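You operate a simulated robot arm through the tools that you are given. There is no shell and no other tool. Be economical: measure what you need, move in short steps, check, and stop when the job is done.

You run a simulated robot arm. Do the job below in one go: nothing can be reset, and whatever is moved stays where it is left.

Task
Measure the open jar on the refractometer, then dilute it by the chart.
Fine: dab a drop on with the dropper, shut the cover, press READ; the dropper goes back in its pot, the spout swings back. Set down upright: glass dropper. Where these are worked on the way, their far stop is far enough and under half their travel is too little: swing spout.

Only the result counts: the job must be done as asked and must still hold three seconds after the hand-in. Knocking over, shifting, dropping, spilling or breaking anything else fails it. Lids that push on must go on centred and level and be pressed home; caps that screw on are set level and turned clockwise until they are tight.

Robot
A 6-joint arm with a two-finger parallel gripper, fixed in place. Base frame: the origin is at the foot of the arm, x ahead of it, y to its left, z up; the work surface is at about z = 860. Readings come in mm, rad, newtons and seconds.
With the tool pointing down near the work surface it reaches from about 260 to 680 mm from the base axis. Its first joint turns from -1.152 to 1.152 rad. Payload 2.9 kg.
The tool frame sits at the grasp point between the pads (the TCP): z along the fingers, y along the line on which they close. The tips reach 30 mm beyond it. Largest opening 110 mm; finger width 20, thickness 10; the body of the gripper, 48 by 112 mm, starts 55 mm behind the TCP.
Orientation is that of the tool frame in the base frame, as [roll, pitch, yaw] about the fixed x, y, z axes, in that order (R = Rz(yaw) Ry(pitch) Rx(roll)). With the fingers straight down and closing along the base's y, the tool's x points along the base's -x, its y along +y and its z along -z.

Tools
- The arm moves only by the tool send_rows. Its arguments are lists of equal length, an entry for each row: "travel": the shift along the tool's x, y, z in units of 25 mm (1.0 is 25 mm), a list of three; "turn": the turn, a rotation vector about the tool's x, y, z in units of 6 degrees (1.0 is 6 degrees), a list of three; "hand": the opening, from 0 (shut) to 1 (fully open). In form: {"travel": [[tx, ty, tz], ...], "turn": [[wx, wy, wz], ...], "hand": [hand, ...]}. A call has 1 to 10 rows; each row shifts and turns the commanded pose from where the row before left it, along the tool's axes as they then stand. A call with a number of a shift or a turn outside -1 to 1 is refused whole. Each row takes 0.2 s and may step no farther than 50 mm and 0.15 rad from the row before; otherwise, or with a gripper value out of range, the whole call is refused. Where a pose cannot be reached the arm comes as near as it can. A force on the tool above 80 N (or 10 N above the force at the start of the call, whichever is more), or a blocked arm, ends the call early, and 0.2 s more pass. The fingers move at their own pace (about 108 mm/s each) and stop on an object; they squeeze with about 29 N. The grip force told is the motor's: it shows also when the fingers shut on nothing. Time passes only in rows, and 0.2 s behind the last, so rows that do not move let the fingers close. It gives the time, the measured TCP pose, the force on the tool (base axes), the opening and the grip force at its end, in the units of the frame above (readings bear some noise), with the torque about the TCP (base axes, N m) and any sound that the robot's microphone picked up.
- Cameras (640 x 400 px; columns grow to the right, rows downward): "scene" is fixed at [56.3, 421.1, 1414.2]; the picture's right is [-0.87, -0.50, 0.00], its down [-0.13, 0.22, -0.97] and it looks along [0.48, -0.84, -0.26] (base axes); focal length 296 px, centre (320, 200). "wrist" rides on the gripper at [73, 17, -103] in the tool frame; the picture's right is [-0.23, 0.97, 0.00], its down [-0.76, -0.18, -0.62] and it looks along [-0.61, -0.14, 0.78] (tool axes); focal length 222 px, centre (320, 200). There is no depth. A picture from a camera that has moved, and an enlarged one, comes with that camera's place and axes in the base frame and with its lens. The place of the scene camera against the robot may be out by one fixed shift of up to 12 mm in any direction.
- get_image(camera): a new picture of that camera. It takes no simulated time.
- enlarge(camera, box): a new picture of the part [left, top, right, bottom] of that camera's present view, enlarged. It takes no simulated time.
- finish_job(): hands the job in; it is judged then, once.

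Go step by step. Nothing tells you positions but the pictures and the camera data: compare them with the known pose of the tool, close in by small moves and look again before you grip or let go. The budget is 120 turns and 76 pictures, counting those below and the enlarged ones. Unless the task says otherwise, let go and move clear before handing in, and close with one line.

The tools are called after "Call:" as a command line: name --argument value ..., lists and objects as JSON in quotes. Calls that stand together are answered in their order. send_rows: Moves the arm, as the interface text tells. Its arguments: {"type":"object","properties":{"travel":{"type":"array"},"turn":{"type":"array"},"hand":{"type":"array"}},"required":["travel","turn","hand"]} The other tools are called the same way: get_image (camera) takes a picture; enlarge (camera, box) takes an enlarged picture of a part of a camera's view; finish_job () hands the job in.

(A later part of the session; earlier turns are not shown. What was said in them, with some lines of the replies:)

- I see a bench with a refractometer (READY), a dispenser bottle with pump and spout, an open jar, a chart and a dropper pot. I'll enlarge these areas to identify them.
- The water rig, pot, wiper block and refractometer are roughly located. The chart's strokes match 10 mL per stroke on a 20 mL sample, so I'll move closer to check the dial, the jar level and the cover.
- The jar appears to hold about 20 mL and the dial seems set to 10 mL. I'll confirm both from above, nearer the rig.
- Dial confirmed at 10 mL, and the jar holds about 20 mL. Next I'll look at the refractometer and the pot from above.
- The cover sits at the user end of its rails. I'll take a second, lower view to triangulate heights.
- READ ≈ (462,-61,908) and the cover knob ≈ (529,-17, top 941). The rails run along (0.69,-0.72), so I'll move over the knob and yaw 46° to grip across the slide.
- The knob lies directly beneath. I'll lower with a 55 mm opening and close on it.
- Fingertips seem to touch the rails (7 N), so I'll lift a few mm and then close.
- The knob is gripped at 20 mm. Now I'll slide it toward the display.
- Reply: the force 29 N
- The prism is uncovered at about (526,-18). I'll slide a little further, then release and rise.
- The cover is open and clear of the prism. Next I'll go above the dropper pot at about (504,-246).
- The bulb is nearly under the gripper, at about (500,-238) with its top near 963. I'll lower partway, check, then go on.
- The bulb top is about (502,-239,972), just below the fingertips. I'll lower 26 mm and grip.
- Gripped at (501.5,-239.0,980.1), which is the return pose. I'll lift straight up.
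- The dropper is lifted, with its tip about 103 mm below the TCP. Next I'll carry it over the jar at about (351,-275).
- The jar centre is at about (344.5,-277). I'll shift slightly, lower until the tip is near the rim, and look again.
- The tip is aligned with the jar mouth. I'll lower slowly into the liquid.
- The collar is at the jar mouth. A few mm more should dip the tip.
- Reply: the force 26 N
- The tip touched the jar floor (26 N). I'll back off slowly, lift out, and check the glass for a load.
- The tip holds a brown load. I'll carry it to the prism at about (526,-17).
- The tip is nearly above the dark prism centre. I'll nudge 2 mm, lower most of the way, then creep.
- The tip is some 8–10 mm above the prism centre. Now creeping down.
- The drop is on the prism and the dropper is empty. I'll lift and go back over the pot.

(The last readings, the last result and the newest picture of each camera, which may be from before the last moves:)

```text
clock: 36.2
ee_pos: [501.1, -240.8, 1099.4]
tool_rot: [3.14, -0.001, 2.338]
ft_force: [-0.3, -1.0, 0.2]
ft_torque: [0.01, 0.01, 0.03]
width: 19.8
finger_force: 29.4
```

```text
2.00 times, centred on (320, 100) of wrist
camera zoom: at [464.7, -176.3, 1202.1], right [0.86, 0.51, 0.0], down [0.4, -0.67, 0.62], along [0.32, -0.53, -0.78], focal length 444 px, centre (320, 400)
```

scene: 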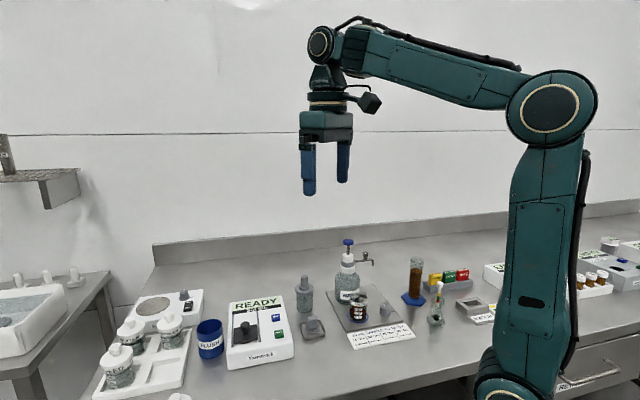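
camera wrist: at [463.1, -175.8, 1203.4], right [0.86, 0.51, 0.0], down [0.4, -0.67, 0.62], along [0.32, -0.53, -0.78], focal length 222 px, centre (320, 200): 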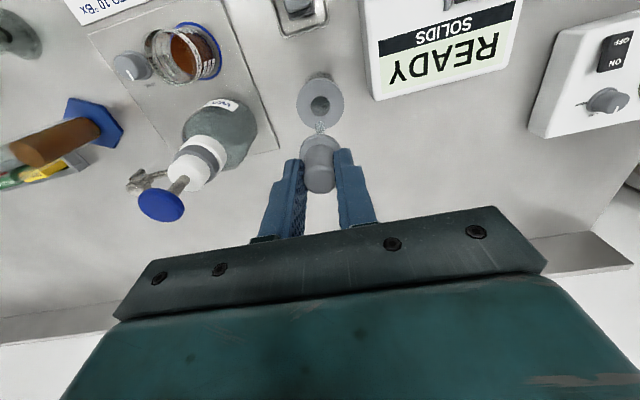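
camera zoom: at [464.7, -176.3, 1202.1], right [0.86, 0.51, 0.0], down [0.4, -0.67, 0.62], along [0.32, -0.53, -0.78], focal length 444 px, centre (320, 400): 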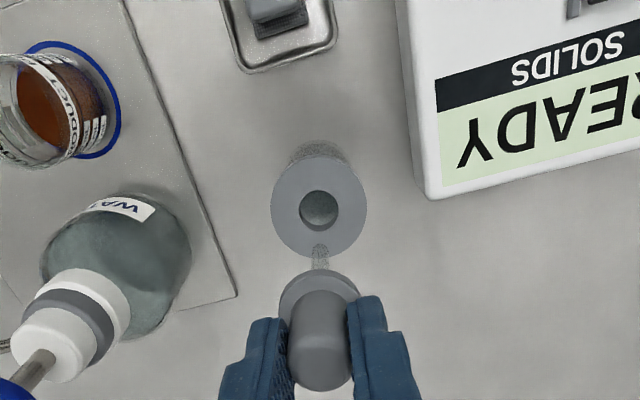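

The dropper is aligned over the pot hole. Now lowering.

Call:
send_rows --travel '[[0.04, 0.04, 0.7], [0, 0, 0.8], [0, 0, 0.8], [0, 0, 0.8], [0, 0, 0.7], [0, 0, 0.5], [0, 0, 0.2], [0, 0, 0]]' --turn '[[0, 0, 0], [0, 0, 0], [0, 0, 0], [0, 0, 0], [0, 0, 0], [0, 0, 0], [0, 0, 0], [0, 0, 0]]' --hand '[0.05, 0.05, 0.05, 0.05, 0.05, 0.05, 0.05, 0.05]'

Call:
enlarge --camera "scene" --box '[290, 250, 340, 320]'

```text
clock: 38.0
ee_pos: [503.3, -238.1, 986.5]
tool_rot: [3.139, -0.001, 2.338]
ft_force: [-0.2, -0.1, -0.2]
ft_torque: [0.0, 0.0, -0.03]
width: 20.5
finger_force: 29.4
```

```text
5.71 times, centred on (315, 285) of scene
camera zoom: at [56.3, 421.1, 1414.2], right [-0.87, -0.5, 0.0], down [-0.13, 0.22, -0.97], along [0.48, -0.84, -0.26], focal length 1691 px, centre (349, -286)
```

zoom: 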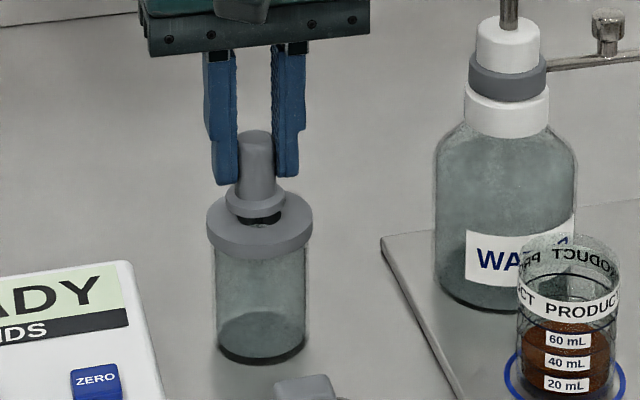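

About 5 mm more to seat, with a 2 mm sideways correction.

Call:
send_rows --travel '[[0, -0.08, 0.05], [0, 0, 0.1], [0, 0, 0.08], [0, 0, 0]]' --turn '[[0, 0, 0], [0, 0, 0], [0, 0, 0], [0, 0, 0]]' --hand '[0.05, 0.05, 0.05, 0.05]'

Call:
enlarge --camera "scene" --box '[290, 250, 340, 320]'

```text
clock: 39.0
ee_pos: [501.6, -239.5, 980.7]
tool_rot: [3.14, -0.001, 2.336]
ft_force: [0.0, 0.6, 0.0]
ft_torque: [0.02, -0.02, -0.02]
width: 20.5
finger_force: 28.9
```

```text
5.71 times, centred on (315, 285) of scene
camera zoom: at [56.3, 421.1, 1414.2], right [-0.87, -0.5, 0.0], down [-0.13, 0.22, -0.97], along [0.48, -0.84, -0.26], focal length 1691 px, centre (349, -286)
```

zoom: 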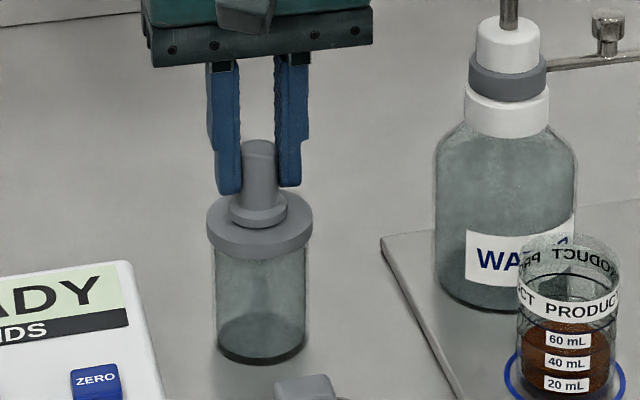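

Almost seated. One more millimetre, then release and lift straight up.

Call:
send_rows --travel '[[0, 0, 0.05], [0, 0, 0.04], [0, 0, 0]]' --turn '[[0, 0, 0], [0, 0, 0], [0, 0, 0]]' --hand '[0.05, 0.05, 0.05]'

```text
clock: 39.8
ee_pos: [501.3, -239.1, 979.0]
tool_rot: [3.14, 0.002, 2.336]
ft_force: [-0.6, -0.1, 2.0]
ft_torque: [-0.04, 0.04, 0.01]
width: 20.6
finger_force: 28.7
```

Call:
send_rows --travel '[[0, 0, 0], [0, 0, 0], [0, 0, 0], [0, 0, -0.5], [0, 0, -0.8], [0, 0, -0.9], [0, 0, -0.9]]' --turn '[[0, 0, 0], [0, 0, 0], [0, 0, 0], [0, 0, 0], [0, 0, 0], [0, 0, 0], [0, 0, 0]]' --hand '[0.45, 0.45, 0.45, 0.45, 0.45, 0.45, 0.45]'

Call:
enlarge --camera "scene" --box '[230, 220, 350, 350]'

```text
clock: 41.4
ee_pos: [501.0, -238.1, 1057.2]
tool_rot: [-3.141, 0.0, 2.337]
ft_force: [0.6, -0.7, -0.1]
ft_torque: [0.02, 0.05, -0.03]
width: 49.5
finger_force: 0.1
```

```text
3.08 times, centred on (290, 285) of scene
camera zoom: at [56.2, 421.1, 1414.2], right [-0.87, -0.5, 0.0], down [-0.13, 0.22, -0.97], along [0.48, -0.84, -0.26], focal length 911 px, centre (412, -62)
```

zoom: 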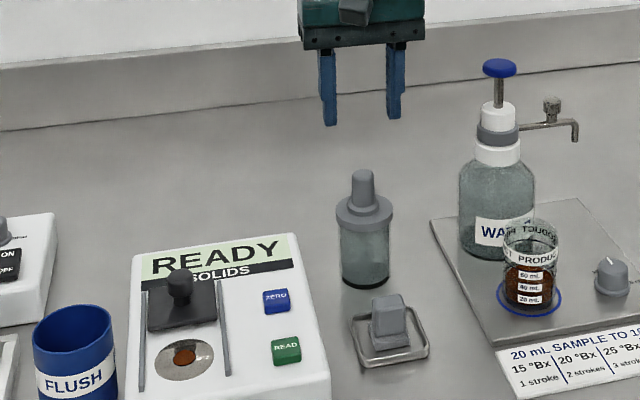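

The dropper is home and upright. Next I'll shut the cover: over the knob at about (570,-60), down, grip, slide back 49 mm.

Call:
send_rows --travel '[[0.405, 0.863, 0], [0.405, 0.863, 0], [0.405, 0.863, 0], [0.405, 0.863, 0], [0.405, 0.863, 0], [0.405, 0.863, 0], [0.405, 0.863, 0], [0.405, 0.863, 0], [0, 0, 0.8], [0, 0, 0.8]]' --turn '[[0, 0, 0], [0, 0, 0], [0, 0, 0], [0, 0, 0], [0, 0, 0], [0, 0, 0], [0, 0, 0], [0, 0, 0], [0, 0, 0], [0, 0, 0]]' --hand '[0.45, 0.45, 0.45, 0.45, 0.45, 0.45, 0.45, 0.45, 0.45, 0.45]'

Call:
get_image --camera "wrist"

```text
clock: 43.6
ee_pos: [570.8, -60.7, 1016.3]
tool_rot: [3.139, 0.0, 2.337]
ft_force: [0.3, 0.5, -0.7]
ft_torque: [-0.02, -0.02, 0.0]
width: 49.6
finger_force: 0.0
```

```text
32 pictures are left
camera wrist: at [532.3, 3.1, 1119.1], right [0.86, 0.51, 0.0], down [0.4, -0.67, 0.62], along [0.32, -0.53, -0.78], focal length 222 px, centre (320, 200)
```

wrist: 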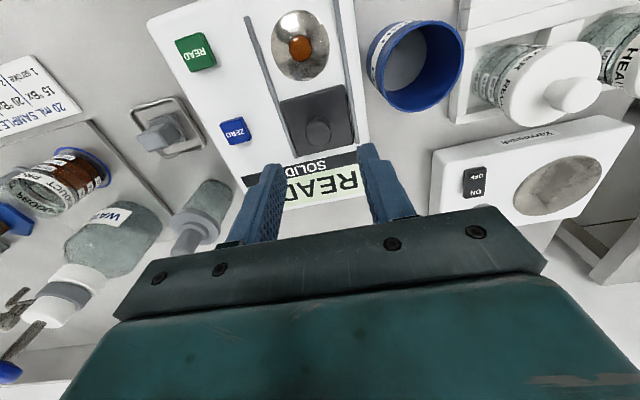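

Call:
send_rows --travel '[[0, 0, 0.8], [0, 0, 0.8], [0, 0, 0.8], [0, 0, 0], [0, 0, 0], [0, 0, 0], [0, 0, 0]]' --turn '[[0, 0, 0], [0, 0, 0], [0, 0, 0], [0, 0, 0], [0, 0, 0], [0, 0, 0], [0, 0, 0]]' --hand '[0.45, 0.45, 0.45, 0.45, 0.05, 0.05, 0.05]'

Call:
send_rows --travel '[[0.4, 0, 0], [0.4, 0, 0], [0.4, 0, 0], [0.4, 0, 0], [0.4, 0, 0], [0.3, 0, 0], [0, 0, 0]]' --turn '[[0, 0, 0], [0, 0, 0], [0, 0, 0], [0, 0, 0], [0, 0, 0], [0, 0, 0], [0, 0, 0]]' --hand '[0.05, 0.05, 0.05, 0.05, 0.05, 0.05, 0.05]'

Call:
get_image --camera "wrist"

```text
clock: 45.2
ee_pos: [569.6, -61.8, 956.3]
tool_rot: [3.14, 0.0, 2.337]
ft_force: [1.8, 1.7, -4.9]
ft_torque: [-0.18, -0.24, -0.05]
width: 20.7
finger_force: 45.0
```

```text
clock: 46.8
ee_pos: [530.5, -21.1, 955.1]
tool_rot: [3.141, -0.001, 2.335]
ft_force: [-7.4, -7.8, -14.4]
ft_torque: [-0.3, -0.02, 0.0]
width: 20.6
finger_force: 45.0
```

```text
31 pictures are left
camera wrist: at [492.6, 43.2, 1058.8], right [0.86, 0.51, 0.0], down [0.4, -0.67, 0.62], along [0.32, -0.54, -0.78], focal length 222 px, centre (320, 200)
```

wrist: 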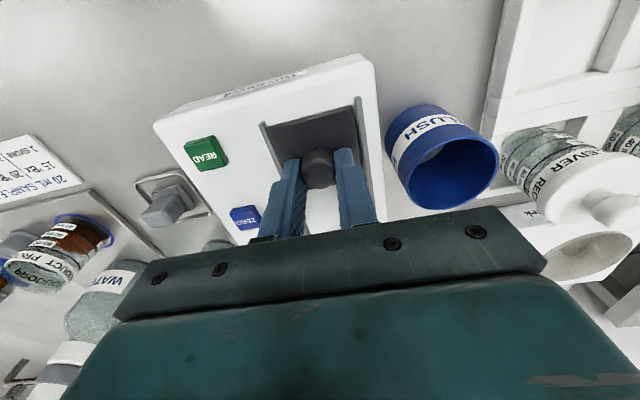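

Nearly shut; about 3 mm remains to the original closed spot.

Call:
send_rows --travel '[[0.15, 0, 0], [0.1, 0, 0], [0, 0, 0]]' --turn '[[0, 0, 0], [0, 0, 0], [0, 0, 0]]' --hand '[0.05, 0.05, 0.05]'

```text
clock: 47.6
ee_pos: [527.8, -18.7, 956.7]
tool_rot: [3.14, 0.005, 2.332]
ft_force: [10.7, -26.4, -21.3]
ft_torque: [-0.69, -0.35, 0.0]
width: 20.7
finger_force: 45.1
```

The cover is against its stop. I'll release, rise, close the fingers and go over READ.

Call:
send_rows --travel '[[0, 0, 0], [0, 0, 0], [0, 0, -0.7], [0, 0, -0.8], [0, 0, -0.7], [0.15, -0.77, 0], [0.15, -0.77, 0], [0.15, -0.77, 0], [0.15, -0.77, 0], [0, 0, 0]]' --turn '[[0, 0, 0], [0, 0, 0], [0, 0, 0], [0, 0, 0], [0, 0, 0], [0, 0, 0], [0, 0, 0], [0, 0, 0], [0, 0, 0], [0, 0, 0]]' --hand '[0.45, 0.45, 0.45, 0.45, 0.45, 0, 0, 0, 0, 0]'

Call:
get_image --camera "wrist"

```text
clock: 49.8
ee_pos: [460.3, -58.7, 1010.6]
tool_rot: [3.141, -0.001, 2.338]
ft_force: [-0.3, -0.4, 0.5]
ft_torque: [0.0, -0.01, 0.04]
width: 0.0
finger_force: 29.4
```

```text
30 pictures are left
camera wrist: at [423.0, 5.8, 1114.5], right [0.86, 0.51, 0.0], down [0.4, -0.67, 0.62], along [0.32, -0.53, -0.78], focal length 222 px, centre (320, 200)
```

wrist: 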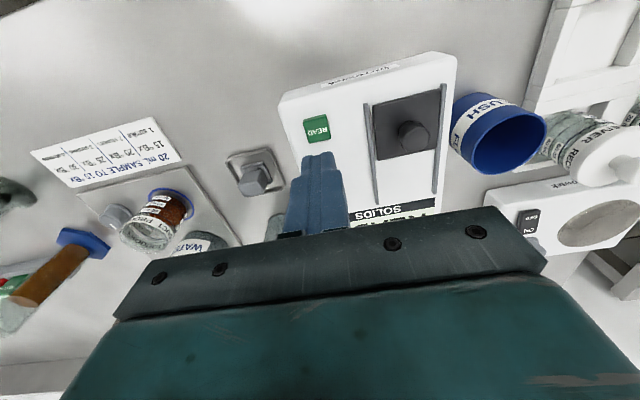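

READ is at about (461,-62). I'll nudge, lower, then press gently.

Call:
send_rows --travel '[[-0.12, -0.08, 0.9], [0, 0, 0.9], [0, 0, 0.8], [0, 0, 0.1], [0, 0, 0.1], [0, 0, 0.1], [0, 0, 0]]' --turn '[[0, 0, 0], [0, 0, 0], [0, 0, 0], [0, 0, 0], [0, 0, 0], [0, 0, 0], [0, 0, 0]]' --hand '[0, 0, 0, 0, 0, 0, 0]'

Call:
enlarge --camera "scene" --box '[220, 290, 330, 360]'

```text
clock: 51.4
ee_pos: [461.7, -61.9, 941.0]
tool_rot: [3.136, 0.002, 2.338]
ft_force: [-5.1, 2.2, 21.4]
ft_torque: [0.1, 0.23, 0.04]
width: 0.0
finger_force: 29.0
heard: click
```

```text
5.71 times, centred on (275, 325) of scene
camera zoom: at [55.8, 421.2, 1414.2], right [-0.87, -0.5, 0.0], down [-0.13, 0.22, -0.97], along [0.48, -0.84, -0.26], focal length 1691 px, centre (577, -514)
```

zoom: 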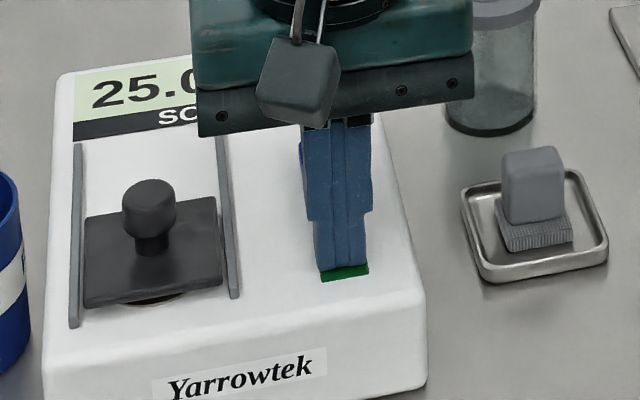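

The meter reads 25.0, so 3 strokes of 10 mL are needed. I'll rise and head toward the pump to study the spout.

Call:
send_rows --travel '[[0, 0, -1], [0, 0, -1], [0, 0, -1], [0, 0, -1], [0, 0, -1], [0, 0, -1], [0, 0, -1]]' --turn '[[0, 0, 0], [0, 0, 0], [0, 0, 0], [0, 0, 0], [0, 0, 0], [0, 0, 0], [0, 0, 0]]' --hand '[0, 0, 0, 0, 0, 0, 0]'

Call:
send_rows --travel '[[-0.516, -0.838, 0], [-0.516, -0.838, 0], [-0.516, -0.838, 0], [-0.516, -0.838, 0], [-0.516, -0.838, 0], [-0.516, -0.838, 0], [-0.516, -0.838, 0], [-0.516, -0.838, 0], [-0.516, -0.838, 0], [-0.516, -0.838, 0]]' --turn '[[0, 0, 0], [0, 0, 0], [0, 0, 0], [0, 0, 0], [0, 0, 0], [0, 0, 0], [0, 0, 0], [0, 0, 0], [0, 0, 0], [0, 0, 0]]' --hand '[0, 0, 0, 0, 0, 0, 0, 0, 0, 0]'

Call:
get_image --camera "wrist"

Call:
enlarge --camera "scene" --box '[215, 220, 415, 345]'

```text
clock: 53.0
ee_pos: [461.2, -62.3, 1114.9]
tool_rot: [3.14, 0.0, 2.337]
ft_force: [-0.5, 0.4, -0.3]
ft_torque: [0.01, 0.02, 0.02]
width: 0.0
finger_force: 29.2
```

```text
clock: 55.2
ee_pos: [400.0, -300.7, 1115.9]
tool_rot: [3.138, 0.001, 2.338]
ft_force: [0.1, 0.3, 0.5]
ft_torque: [0.0, -0.01, 0.01]
width: 0.0
finger_force: 28.7
```

```text
28 pictures are left
camera wrist: at [362.1, -236.2, 1217.9], right [0.86, 0.51, 0.0], down [0.4, -0.67, 0.62], along [0.32, -0.53, -0.78], focal length 222 px, centre (320, 200)
```

wrist: 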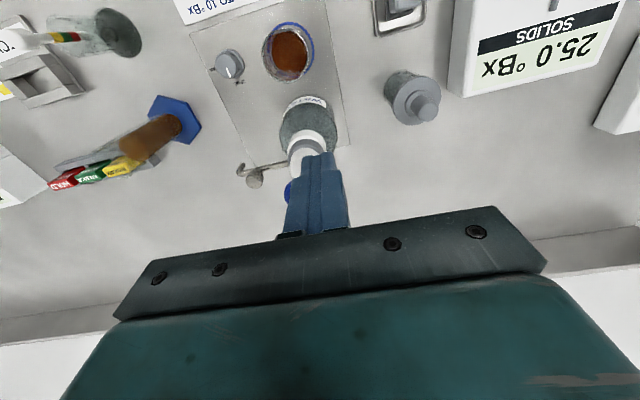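

```text
3.20 times, centred on (315, 282) of scene
camera zoom: at [56.2, 421.1, 1414.2], right [-0.87, -0.5, 0.0], down [-0.13, 0.22, -0.97], along [0.48, -0.84, -0.26], focal length 947 px, centre (336, -64)
```

zoom: 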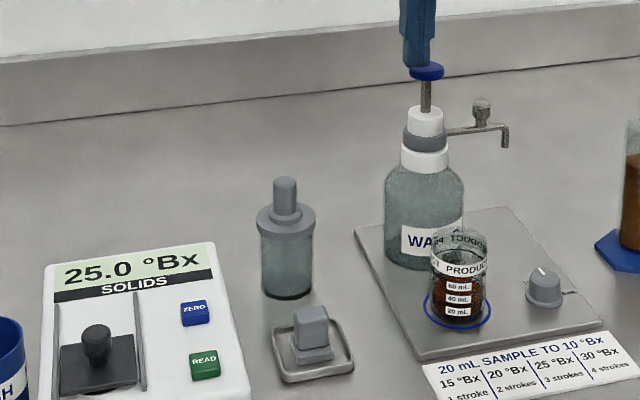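

The display reads 25.0 °Bx, so 3 strokes. The spout's small knob is at about (369,-388, top ~1018) and the pump axis at about (410,-348). I'll move above the knob and check.

Call:
send_rows --travel '[[-0.33, -0.66, 0], [-0.33, -0.66, 0], [-0.33, -0.66, 0], [-0.33, -0.66, 0], [-0.33, -0.66, 0], [0, 0, 0]]' --turn '[[0, 0, 0], [0, 0, 0], [0, 0, 0], [0, 0, 0], [0, 0, 0], [0, 0, 0]]' --hand '[0.4, 0.4, 0.4, 0.4, 0.4, 0.4]'

Call:
get_image --camera "wrist"

Call:
enlarge --camera "scene" --box '[320, 180, 400, 280]'

```text
clock: 56.6
ee_pos: [368.2, -387.5, 1113.8]
tool_rot: [3.14, -0.001, 2.338]
ft_force: [0.4, 0.6, 0.0]
ft_torque: [-0.04, -0.02, -0.01]
width: 44.1
finger_force: 0.1
```

```text
26 pictures are left
camera wrist: at [331.1, -322.9, 1216.9], right [0.86, 0.51, 0.0], down [0.4, -0.67, 0.62], along [0.32, -0.53, -0.78], focal length 222 px, centre (320, 200)
```

wrist: 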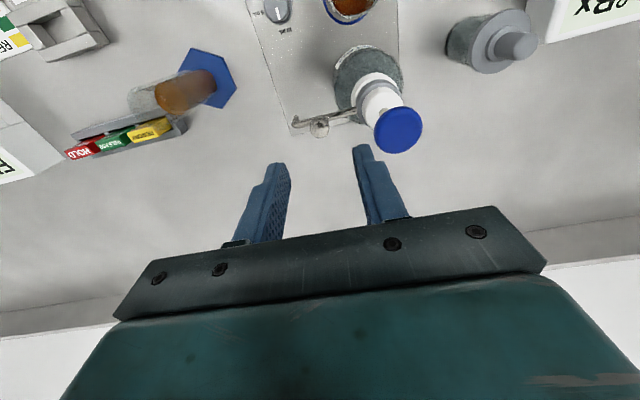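

```text
4.00 times, centred on (360, 230) of scene
camera zoom: at [56.3, 421.1, 1414.2], right [-0.87, -0.5, 0.0], down [-0.13, 0.22, -0.97], along [0.48, -0.84, -0.26], focal length 1184 px, centre (160, 80)
```

zoom: 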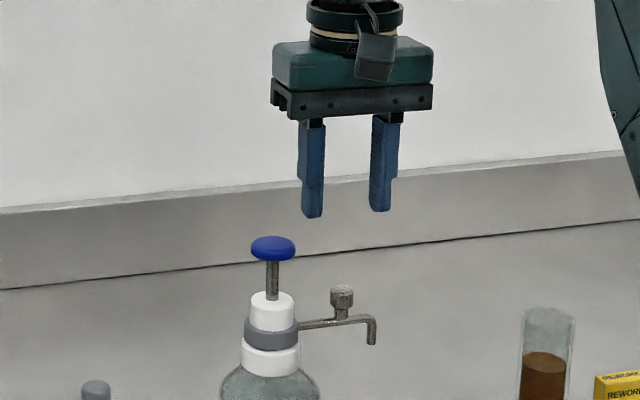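

The knob top is at about (369,-385,1020). I'll lower so the fingers straddle it, then grip.

Call:
send_rows --travel '[[0.05, 0.08, 0.8], [0, 0, 0.8], [0, 0, 0.8], [0, 0, 0.75], [0, 0, 0]]' --turn '[[0, 0, 0], [0, 0, 0], [0, 0, 0], [0, 0, 0], [0, 0, 0]]' --hand '[0.4, 0.4, 0.4, 0.4, 0.4]'

Call:
get_image --camera "wrist"

Call:
enlarge --camera "scene" --box '[330, 200, 390, 280]'

```text
clock: 57.8
ee_pos: [368.1, -383.6, 1035.1]
tool_rot: [3.141, 0.001, 2.338]
ft_force: [0.4, 0.9, 0.3]
ft_torque: [0.02, 0.0, 0.0]
width: 44.2
finger_force: 0.1
```

```text
24 pictures are left
camera wrist: at [331.3, -319.9, 1137.8], right [0.86, 0.51, 0.0], down [0.4, -0.67, 0.62], along [0.32, -0.53, -0.78], focal length 222 px, centre (320, 200)
```

wrist: 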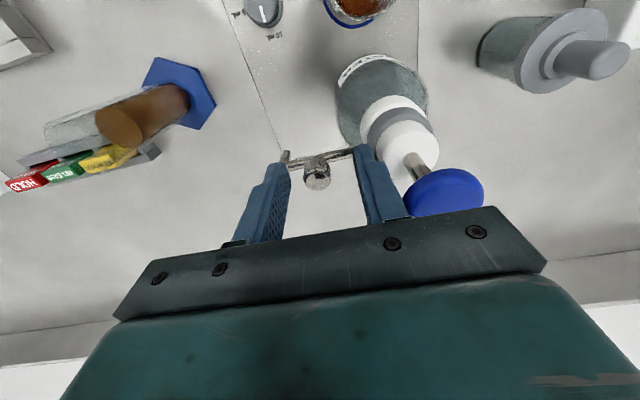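

```text
5.00 times, centred on (360, 240) of scene
camera zoom: at [56.3, 421.1, 1414.2], right [-0.87, -0.5, 0.0], down [-0.13, 0.22, -0.97], along [0.48, -0.84, -0.26], focal length 1480 px, centre (120, 0)
```

zoom: 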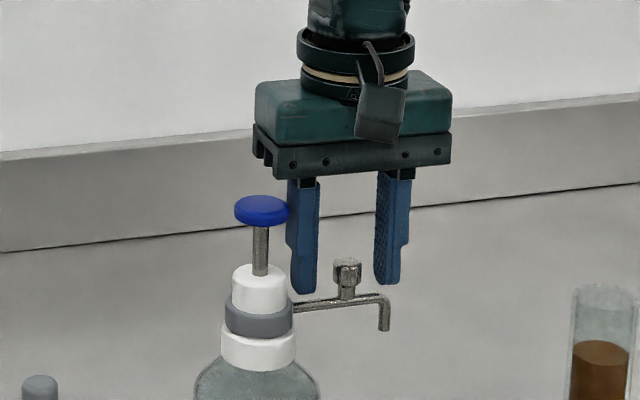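

The knob is between the fingers. Closing.

Call:
send_rows --travel '[[0, 0, 0], [0, 0, 0], [0, 0, 0]]' --turn '[[0, 0, 0], [0, 0, 0], [0, 0, 0]]' --hand '[0.05, 0.05, 0.05]'

```text
clock: 58.6
ee_pos: [366.8, -384.6, 1034.8]
tool_rot: [3.138, 0.001, 2.333]
ft_force: [-16.3, -17.7, -2.7]
ft_torque: [-0.57, 0.36, -0.09]
width: 17.0
finger_force: 44.7
```

Gripped at 17 mm. I'll swing the first part of the arc clockwise and watch the forces.

Call:
send_rows --travel '[[0.22, 0.03, 0], [0.22, 0.04, 0], [0.21, 0.07, 0], [0.21, 0.08, 0]]' --turn '[[0, 0, 0.92], [0, 0, 0.92], [0, 0, 0.92], [0, 0, 0.92]]' --hand '[0.05, 0.05, 0.05, 0.05]'

```text
clock: 59.6
ee_pos: [355.6, -366.2, 1035.4]
tool_rot: [-3.138, -0.004, 1.934]
ft_force: [-43.1, -16.4, 6.5]
ft_torque: [-0.39, 1.07, -0.09]
width: 16.8
finger_force: 44.8
```

The swing works. The force shows I'm pulling inward about 4 mm, so I'll correct that and continue tangentially while turning with the spout.

Call:
send_rows --travel '[[0.22, -0.15, 0], [0.2245, 0.011, 0], [0.2245, 0.011, 0], [0.2245, 0.011, 0], [0.2245, 0.011, 0], [0.2245, 0.011, 0]]' --turn '[[0, 0, 0.82], [0, 0, 0.92], [0, 0, 0.92], [0, 0, 0.92], [0, 0, 0.92], [0, 0, 0.92]]' --hand '[0.05, 0.05, 0.05, 0.05, 0.05, 0.05]'

```text
clock: 61.0
ee_pos: [353.4, -331.7, 1034.6]
tool_rot: [-3.141, -0.005, 1.384]
ft_force: [-21.7, 2.6, 3.4]
ft_torque: [-0.49, 0.64, -0.2]
width: 16.7
finger_force: 45.1
```

Call:
send_rows --travel '[[0.2245, -0.04, 0], [0.2245, 0.011, 0], [0.2245, 0.011, 0], [0.2245, 0.011, 0]]' --turn '[[0, 0, 0.92], [0, 0, 0.92], [0, 0, 0.92], [0, 0, 0.92]]' --hand '[0.05, 0.05, 0.05, 0.05]'

Call:
enlarge --camera "scene" --box '[310, 220, 410, 330]'

```text
clock: 62.0
ee_pos: [363.8, -311.0, 1035.5]
tool_rot: [3.136, -0.003, 1.002]
ft_force: [13.4, -1.4, -9.1]
ft_torque: [0.24, -0.44, 0.29]
width: 16.5
finger_force: 44.8
```

```text
3.64 times, centred on (360, 275) of scene
camera zoom: at [56.7, 421.0, 1414.2], right [-0.87, -0.5, 0.0], down [-0.13, 0.22, -0.97], along [0.48, -0.84, -0.26], focal length 1076 px, centre (174, -73)
```

zoom: 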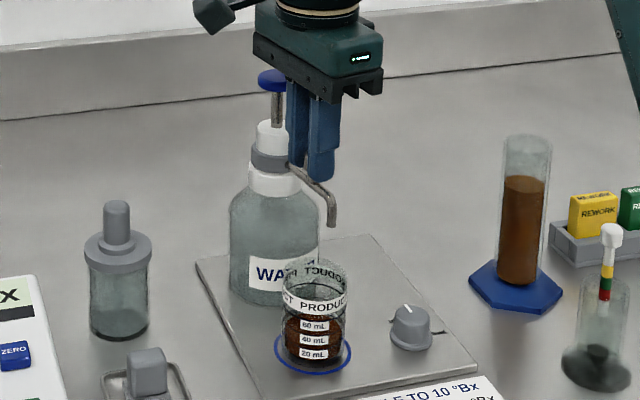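

It's about 10° short of the jar. I'll continue toward the stop.

Call:
send_rows --travel '[[0.2245, 0.03, 0], [0.2245, 0.011, 0], [0.1, 0.005, 0]]' --turn '[[0, 0, 0.92], [0, 0, 0.92], [0, 0, 0.4]]' --hand '[0.05, 0.05, 0.05]'

Call:
enlarge --camera "scene" --box '[310, 220, 410, 330]'

```text
clock: 62.8
ee_pos: [371.5, -303.8, 1035.3]
tool_rot: [3.137, -0.001, 0.76]
ft_force: [12.8, -15.0, -10.5]
ft_torque: [-0.14, -0.47, 0.18]
width: 16.4
finger_force: 45.0
```

```text
3.64 times, centred on (360, 275) of scene
camera zoom: at [56.8, 420.6, 1414.4], right [-0.87, -0.5, 0.0], down [-0.13, 0.22, -0.97], along [0.48, -0.84, -0.26], focal length 1076 px, centre (174, -73)
```

zoom: 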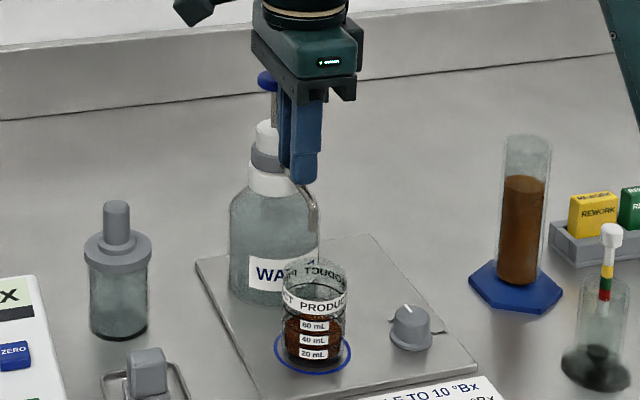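

The spout seems to be over the jar. I'll check with the wrist camera.

Call:
get_image --camera "wrist"

```text
20 pictures are left
camera wrist: at [435.9, -265.1, 1138.2], right [0.51, -0.86, 0.0], down [-0.68, -0.39, 0.62], along [-0.53, -0.32, -0.78], focal length 222 px, centre (320, 200)
```

wrist: 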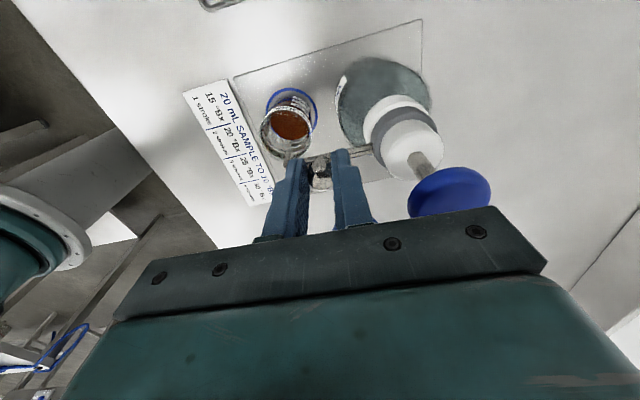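

The spout tip is over the jar mouth. I'll release, rise, and move over the plunger with closed fingers.

Call:
send_rows --travel '[[0, 0, 0], [0, 0, 0], [0, 0, -0.5], [0, 0, -0.9], [0, 0, -0.9], [0, 0, -0.9], [0, 0.78, 0], [0, 0.78, 0], [0, 0.78, 0], [0, 0, 0]]' --turn '[[0, 0, 0], [0, 0, 0], [0, 0, 0], [0, 0, 0], [0, 0, 0], [0, 0, 0], [0, 0, 0], [0, 0, 0], [0, 0, 0], [0, 0, 0]]' --hand '[0.35, 0.35, 0.35, 0.35, 0.35, 0.35, 0, 0, 0, 0]'

Call:
get_image --camera "wrist"

Call:
enlarge --camera "scene" --box '[310, 210, 410, 320]'

```text
clock: 65.0
ee_pos: [411.7, -342.8, 1116.0]
tool_rot: [-3.141, -0.002, 0.765]
ft_force: [0.1, 0.5, -0.3]
ft_torque: [0.01, 0.04, -0.01]
width: 0.0
finger_force: 29.3
```

```text
19 pictures are left
camera wrist: at [476.0, -305.6, 1218.7], right [0.51, -0.86, 0.0], down [-0.67, -0.4, 0.62], along [-0.53, -0.32, -0.78], focal length 222 px, centre (320, 200)
```

wrist: 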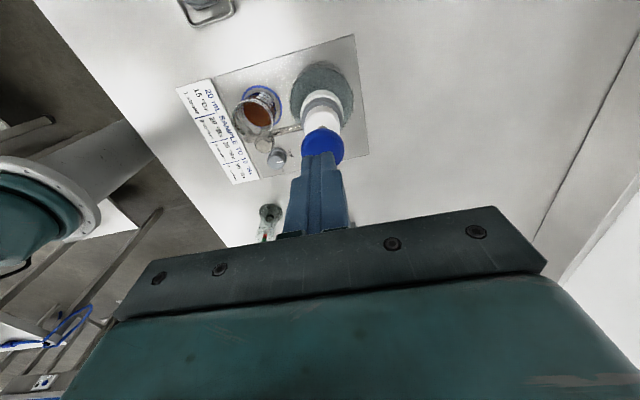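

```text
3.64 times, centred on (360, 265) of scene
camera zoom: at [56.3, 421.1, 1414.2], right [-0.87, -0.5, 0.0], down [-0.13, 0.22, -0.97], along [0.48, -0.84, -0.26], focal length 1076 px, centre (174, -36)
```

zoom: 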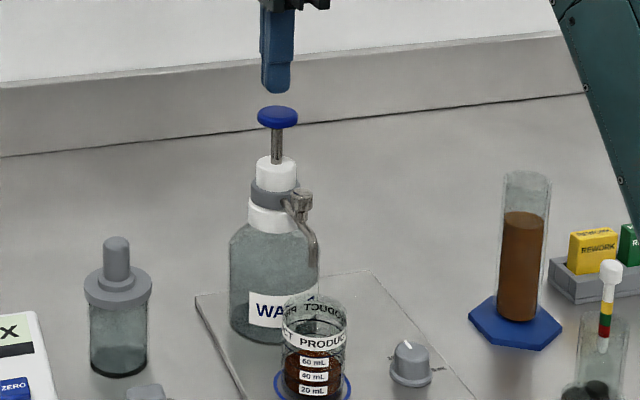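

I'll zoom on the wrist view to verify where the spout tip sits against the jar mouth.

Call:
enlarge --camera "wrist" --box '[230, 80, 330, 170]'

```text
4.44 times, centred on (280, 125) of wrist
camera zoom: at [476.0, -305.6, 1218.7], right [0.51, -0.86, 0.0], down [-0.67, -0.4, 0.62], along [-0.53, -0.32, -0.78], focal length 987 px, centre (498, 533)
```

zoom: 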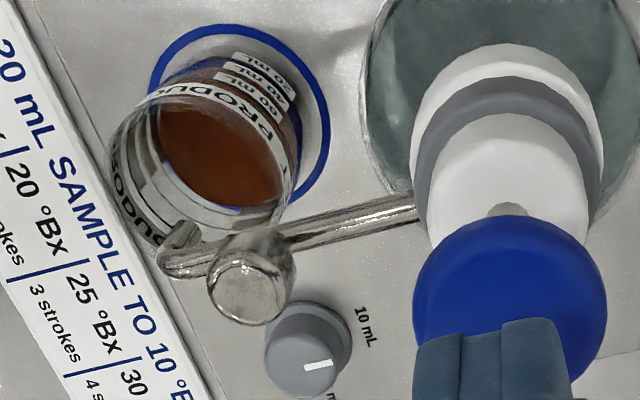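

The tip is about 7 mm from the jar centre and well inside the mouth. Now the first stroke, pressing down on the plunger.

Call:
send_rows --travel '[[-0.11, 0.12, 0.5], [0, 0, 0.4], [0, 0, 0.3], [0, 0, 0.3], [0, 0, 0.3], [0, 0, 0.2]]' --turn '[[0, 0, 0], [0, 0, 0], [0, 0, 0], [0, 0, 0], [0, 0, 0], [0, 0, 0]]' --hand '[0, 0, 0, 0, 0, 0]'

```text
clock: 66.4
ee_pos: [410.9, -348.3, 1066.3]
tool_rot: [3.139, -0.002, 0.764]
ft_force: [-1.7, -0.5, 4.6]
ft_torque: [-0.04, 0.07, 0.01]
width: 0.1
finger_force: 29.0
heard: click
```

A click was heard. I'll check whether the bottom has been reached.

Call:
send_rows --travel '[[0, 0, 0.12], [0, 0, 0]]' --turn '[[0, 0, 0], [0, 0, 0]]' --hand '[0, 0]'

Call:
enlarge --camera "scene" --box '[310, 220, 400, 320]'

```text
clock: 67.0
ee_pos: [411.4, -346.4, 1064.3]
tool_rot: [3.137, -0.001, 0.764]
ft_force: [-5.2, 4.2, 23.9]
ft_torque: [0.09, 0.18, -0.05]
width: 0.1
finger_force: 29.5
```

```text
4.00 times, centred on (355, 270) of scene
camera zoom: at [55.8, 421.5, 1414.1], right [-0.87, -0.5, 0.0], down [-0.13, 0.22, -0.97], along [0.48, -0.84, -0.26], focal length 1184 px, centre (180, -80)
```

zoom: 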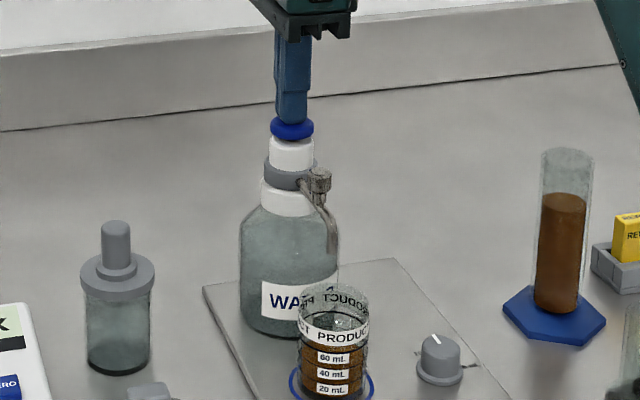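

Stroke 1 is done: the plunger bottomed and the jar level rose. I'll let it rise fully, then make stroke 2.

Call:
send_rows --travel '[[0, 0, -0.4], [0, 0, -0.4], [0, 0, -0.4], [0, 0, -0.3], [0, 0, 0], [0, 0, 0], [0, 0, 0]]' --turn '[[0, 0, 0], [0, 0, 0], [0, 0, 0], [0, 0, 0], [0, 0, 0], [0, 0, 0], [0, 0, 0]]' --hand '[0, 0, 0, 0, 0, 0, 0]'

Call:
enlarge --camera "scene" --box '[310, 220, 400, 320]'

Call:
send_rows --travel '[[0, 0, 0.4], [0, 0, 0.3], [0, 0, 0.3], [0, 0, 0.3], [0, 0, 0.2], [0, 0, 0]]' --turn '[[0, 0, 0], [0, 0, 0], [0, 0, 0], [0, 0, 0], [0, 0, 0], [0, 0, 0]]' --hand '[0, 0, 0, 0, 0, 0]'

```text
clock: 68.6
ee_pos: [411.8, -346.8, 1099.8]
tool_rot: [3.141, -0.001, 0.763]
ft_force: [1.7, 0.7, 0.0]
ft_torque: [0.01, 0.0, 0.02]
width: 0.0
finger_force: 28.8
```

```text
4.00 times, centred on (355, 270) of scene
camera zoom: at [56.3, 421.1, 1414.2], right [-0.87, -0.5, 0.0], down [-0.13, 0.22, -0.97], along [0.48, -0.84, -0.26], focal length 1184 px, centre (180, -80)
```

zoom: 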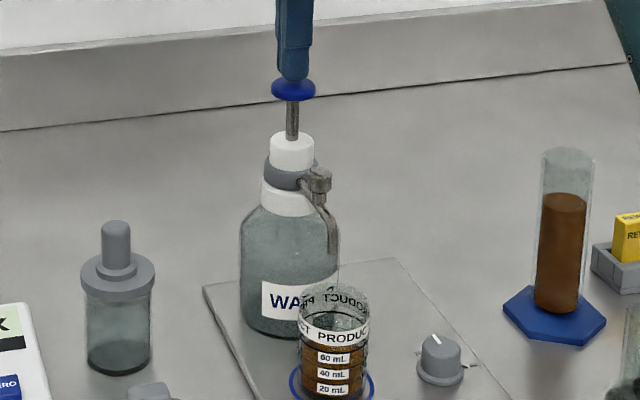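

```text
clock: 70.0
ee_pos: [411.2, -347.4, 1065.3]
tool_rot: [3.134, -0.003, 0.765]
ft_force: [1.8, 2.0, 23.2]
ft_torque: [0.05, 0.04, -0.01]
width: 0.1
finger_force: 29.0
heard: click
```

Stroke 2 clicked. Up fully again, then stroke 3.

Call:
send_rows --travel '[[0, 0, -0.4], [0, 0, -0.4], [0, 0, -0.4], [0, 0, -0.3], [0, 0, 0], [0, 0, 0], [0, 0, 0]]' --turn '[[0, 0, 0], [0, 0, 0], [0, 0, 0], [0, 0, 0], [0, 0, 0], [0, 0, 0], [0, 0, 0]]' --hand '[0, 0, 0, 0, 0, 0, 0]'

Call:
send_rows --travel '[[0, 0, 0.4], [0, 0, 0.3], [0, 0, 0.3], [0, 0, 0.3], [0, 0, 0.2], [0, 0, 0]]' --turn '[[0, 0, 0], [0, 0, 0], [0, 0, 0], [0, 0, 0], [0, 0, 0], [0, 0, 0]]' --hand '[0, 0, 0, 0, 0, 0]'

```text
clock: 71.6
ee_pos: [411.0, -347.5, 1099.2]
tool_rot: [-3.141, -0.001, 0.764]
ft_force: [-0.3, 0.5, 0.3]
ft_torque: [0.01, -0.04, -0.05]
width: 0.1
finger_force: 28.7
```

```text
clock: 73.0
ee_pos: [411.2, -348.0, 1064.7]
tool_rot: [3.136, -0.003, 0.764]
ft_force: [-0.9, 1.8, 21.9]
ft_torque: [0.07, 0.11, -0.03]
width: 0.2
finger_force: 29.2
heard: click
```

Stroke 3 clicked. I'll rise, go back over the spout knob with fingers open, and look.

Call:
send_rows --travel '[[0, 0, -0.4], [0, 0, -0.4], [0, 0, -0.4], [0, 0, -0.5], [0, 0, -0.5], [0, -0.78, 0], [0, -0.78, 0], [0, -0.78, 0], [0, 0, 0]]' --turn '[[0, 0, 0], [0, 0, 0], [0, 0, 0], [0, 0, 0], [0, 0, 0], [0, 0, 0], [0, 0, 0], [0, 0, 0], [0, 0, 0]]' --hand '[0, 0, 0, 0, 0, 0.38, 0.38, 0.38, 0.38]'

Call:
get_image --camera "wrist"

Call:
enlarge --camera "scene" --box '[310, 220, 400, 330]'

```text
clock: 75.0
ee_pos: [368.5, -304.7, 1116.4]
tool_rot: [3.141, -0.002, 0.765]
ft_force: [-0.2, 0.1, -0.7]
ft_torque: [0.01, 0.0, 0.01]
width: 41.7
finger_force: 0.0
```

```text
14 pictures are left
camera wrist: at [434.9, -267.1, 1220.2], right [0.51, -0.86, 0.0], down [-0.67, -0.4, 0.62], along [-0.53, -0.32, -0.78], focal length 222 px, centre (320, 200)
```

wrist: 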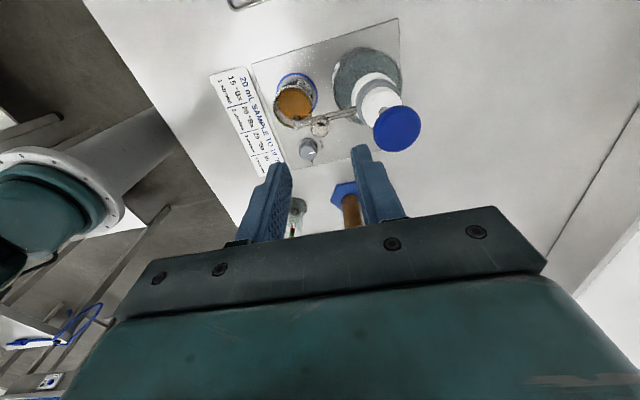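

```text
3.64 times, centred on (355, 275) of scene
camera zoom: at [56.2, 421.1, 1414.2], right [-0.87, -0.5, 0.0], down [-0.13, 0.22, -0.97], along [0.48, -0.84, -0.26], focal length 1076 px, centre (193, -73)
```

zoom: 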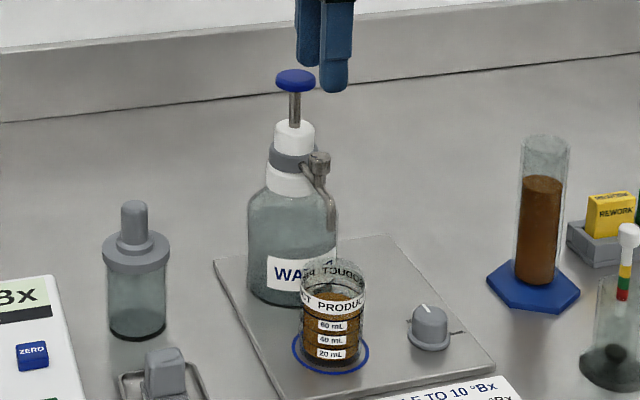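

The level has risen as expected, and the knob is centred between the fingers. I'll lower and grip it.

Call:
send_rows --travel '[[0, 0, 0.8], [0, 0, 0.8], [0, 0, 0.8], [0, 0, 0.85], [0, 0, 0], [0, 0, 0], [0, 0, 0], [0, 0, 0]]' --turn '[[0, 0, 0], [0, 0, 0], [0, 0, 0], [0, 0, 0], [0, 0, 0], [0, 0, 0], [0, 0, 0], [0, 0, 0]]' --hand '[0.38, 0.38, 0.38, 0.38, 0.38, 0.05, 0.05, 0.05]'

```text
clock: 76.8
ee_pos: [370.0, -304.2, 1035.9]
tool_rot: [-3.14, -0.002, 0.764]
ft_force: [-7.3, 6.1, -0.7]
ft_torque: [0.16, 0.2, -0.03]
width: 16.6
finger_force: 44.9
```

Gripped. Now swinging back along the same arc.

Call:
send_rows --travel '[[-0.2245, 0.0, 0], [-0.2245, 0.011, 0], [-0.2245, 0.011, 0], [-0.2245, 0.011, 0], [-0.2245, 0.011, 0]]' --turn '[[0, 0, -0.92], [0, 0, -0.92], [0, 0, -0.92], [0, 0, -0.92], [0, 0, -0.92]]' --hand '[0.05, 0.05, 0.05, 0.05, 0.05]'

Call:
send_rows --travel '[[-0.2245, 0.011, 0], [-0.2245, 0.011, 0], [-0.2245, 0.011, 0], [-0.2245, 0.011, 0], [-0.2245, 0.011, 0]]' --turn '[[0, 0, -0.92], [0, 0, -0.92], [0, 0, -0.92], [0, 0, -0.92], [0, 0, -0.92]]' --hand '[0.05, 0.05, 0.05, 0.05, 0.05]'

```text
clock: 78.0
ee_pos: [356.1, -328.0, 1035.9]
tool_rot: [3.141, -0.002, 1.247]
ft_force: [-15.4, 6.1, 0.8]
ft_torque: [0.26, 0.31, 0.0]
width: 16.7
finger_force: 45.0
```

```text
clock: 79.2
ee_pos: [353.1, -355.9, 1034.7]
tool_rot: [3.141, -0.001, 1.73]
ft_force: [-11.8, -1.6, -4.6]
ft_torque: [0.33, 0.38, 0.0]
width: 16.7
finger_force: 45.0
```

Call:
send_rows --travel '[[-0.2245, 0.0, 0], [-0.2245, 0.011, 0], [-0.2245, 0.011, 0], [-0.2245, 0.011, 0], [-0.2245, 0.011, 0], [-0.2, 0.01, 0], [0, 0, 0]]' --turn '[[0, 0, -0.92], [0, 0, -0.92], [0, 0, -0.92], [0, 0, -0.92], [0, 0, -0.92], [0, 0, -0.8], [0, 0, 0]]' --hand '[0.05, 0.05, 0.05, 0.05, 0.05, 0.05, 0.05]'

Call:
enlarge --camera "scene" --box '[310, 200, 410, 330]'

```text
clock: 80.8
ee_pos: [367.6, -386.4, 1035.6]
tool_rot: [3.138, 0.0, 2.295]
ft_force: [-7.3, -6.1, -10.3]
ft_torque: [-0.21, 0.1, 0.0]
width: 16.6
finger_force: 45.1
```

```text
3.08 times, centred on (360, 265) of scene
camera zoom: at [56.2, 420.8, 1414.3], right [-0.87, -0.5, 0.0], down [-0.13, 0.22, -0.97], along [0.48, -0.84, -0.26], focal length 911 px, centre (197, 0)
```

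zoom: 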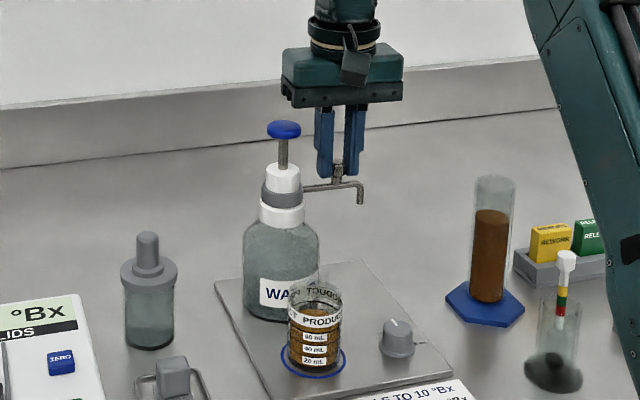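

The spout is back at its original place. I'll release, rise clear, and take a final look.

Call:
send_rows --travel '[[0, 0, 0], [0, 0, 0], [0, 0, 0], [0, 0, -0.5], [0, 0, -0.9], [0, 0, -0.9], [0, 0, -1], [0, 0, -1]]' --turn '[[0, 0, 0], [0, 0, 0], [0, 0, 0], [0, 0, 0], [0, 0, 0], [0, 0, 0], [0, 0, 0], [0, 0, 0]]' --hand '[0.35, 0.35, 0.35, 0.35, 0.35, 0.35, 0.35, 0.35]'

Call:
enlarge --camera "scene" --box '[200, 220, 420, 360]'

Call:
enlarge --camera "scene" --box '[335, 275, 385, 325]'

```text
clock: 82.6
ee_pos: [367.6, -385.0, 1143.2]
tool_rot: [3.139, 0.002, 2.294]
ft_force: [0.3, -0.2, 0.2]
ft_torque: [0.0, -0.01, 0.03]
width: 38.5
finger_force: 0.1
```

```text
2.86 times, centred on (310, 290) of scene
camera zoom: at [56.2, 421.1, 1414.2], right [-0.87, -0.5, 0.0], down [-0.13, 0.22, -0.97], along [0.48, -0.84, -0.26], focal length 846 px, centre (349, -57)
```

zoom: 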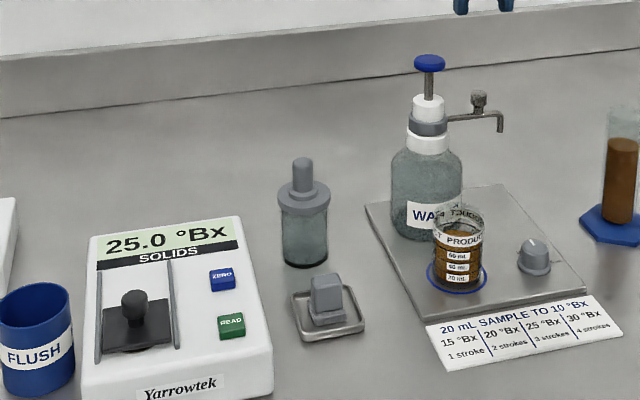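

```text
8.00 times, centred on (360, 300) of scene
camera zoom: at [56.2, 421.1, 1414.2], right [-0.87, -0.5, 0.0], down [-0.13, 0.22, -0.97], along [0.48, -0.84, -0.26], focal length 2368 px, centre (0, -600)
```

zoom: 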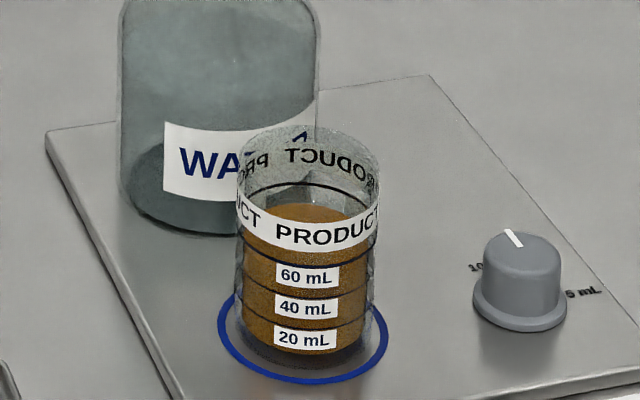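

The job's end state looks right: the cover is shut, the display reads 25.0 °Bx, the dropper is back in its pot, and the spout is swung back. The level rise matches 30 mL in three strokes, so I'm handing in.

Call:
finish_job

```text
The job is handed in.
```

The open jar read 25.0 °Bx, so I diluted it by the chart with three 10 mL strokes. The cover is shut, the dropper is upright in its pot, and the spout is back in place.
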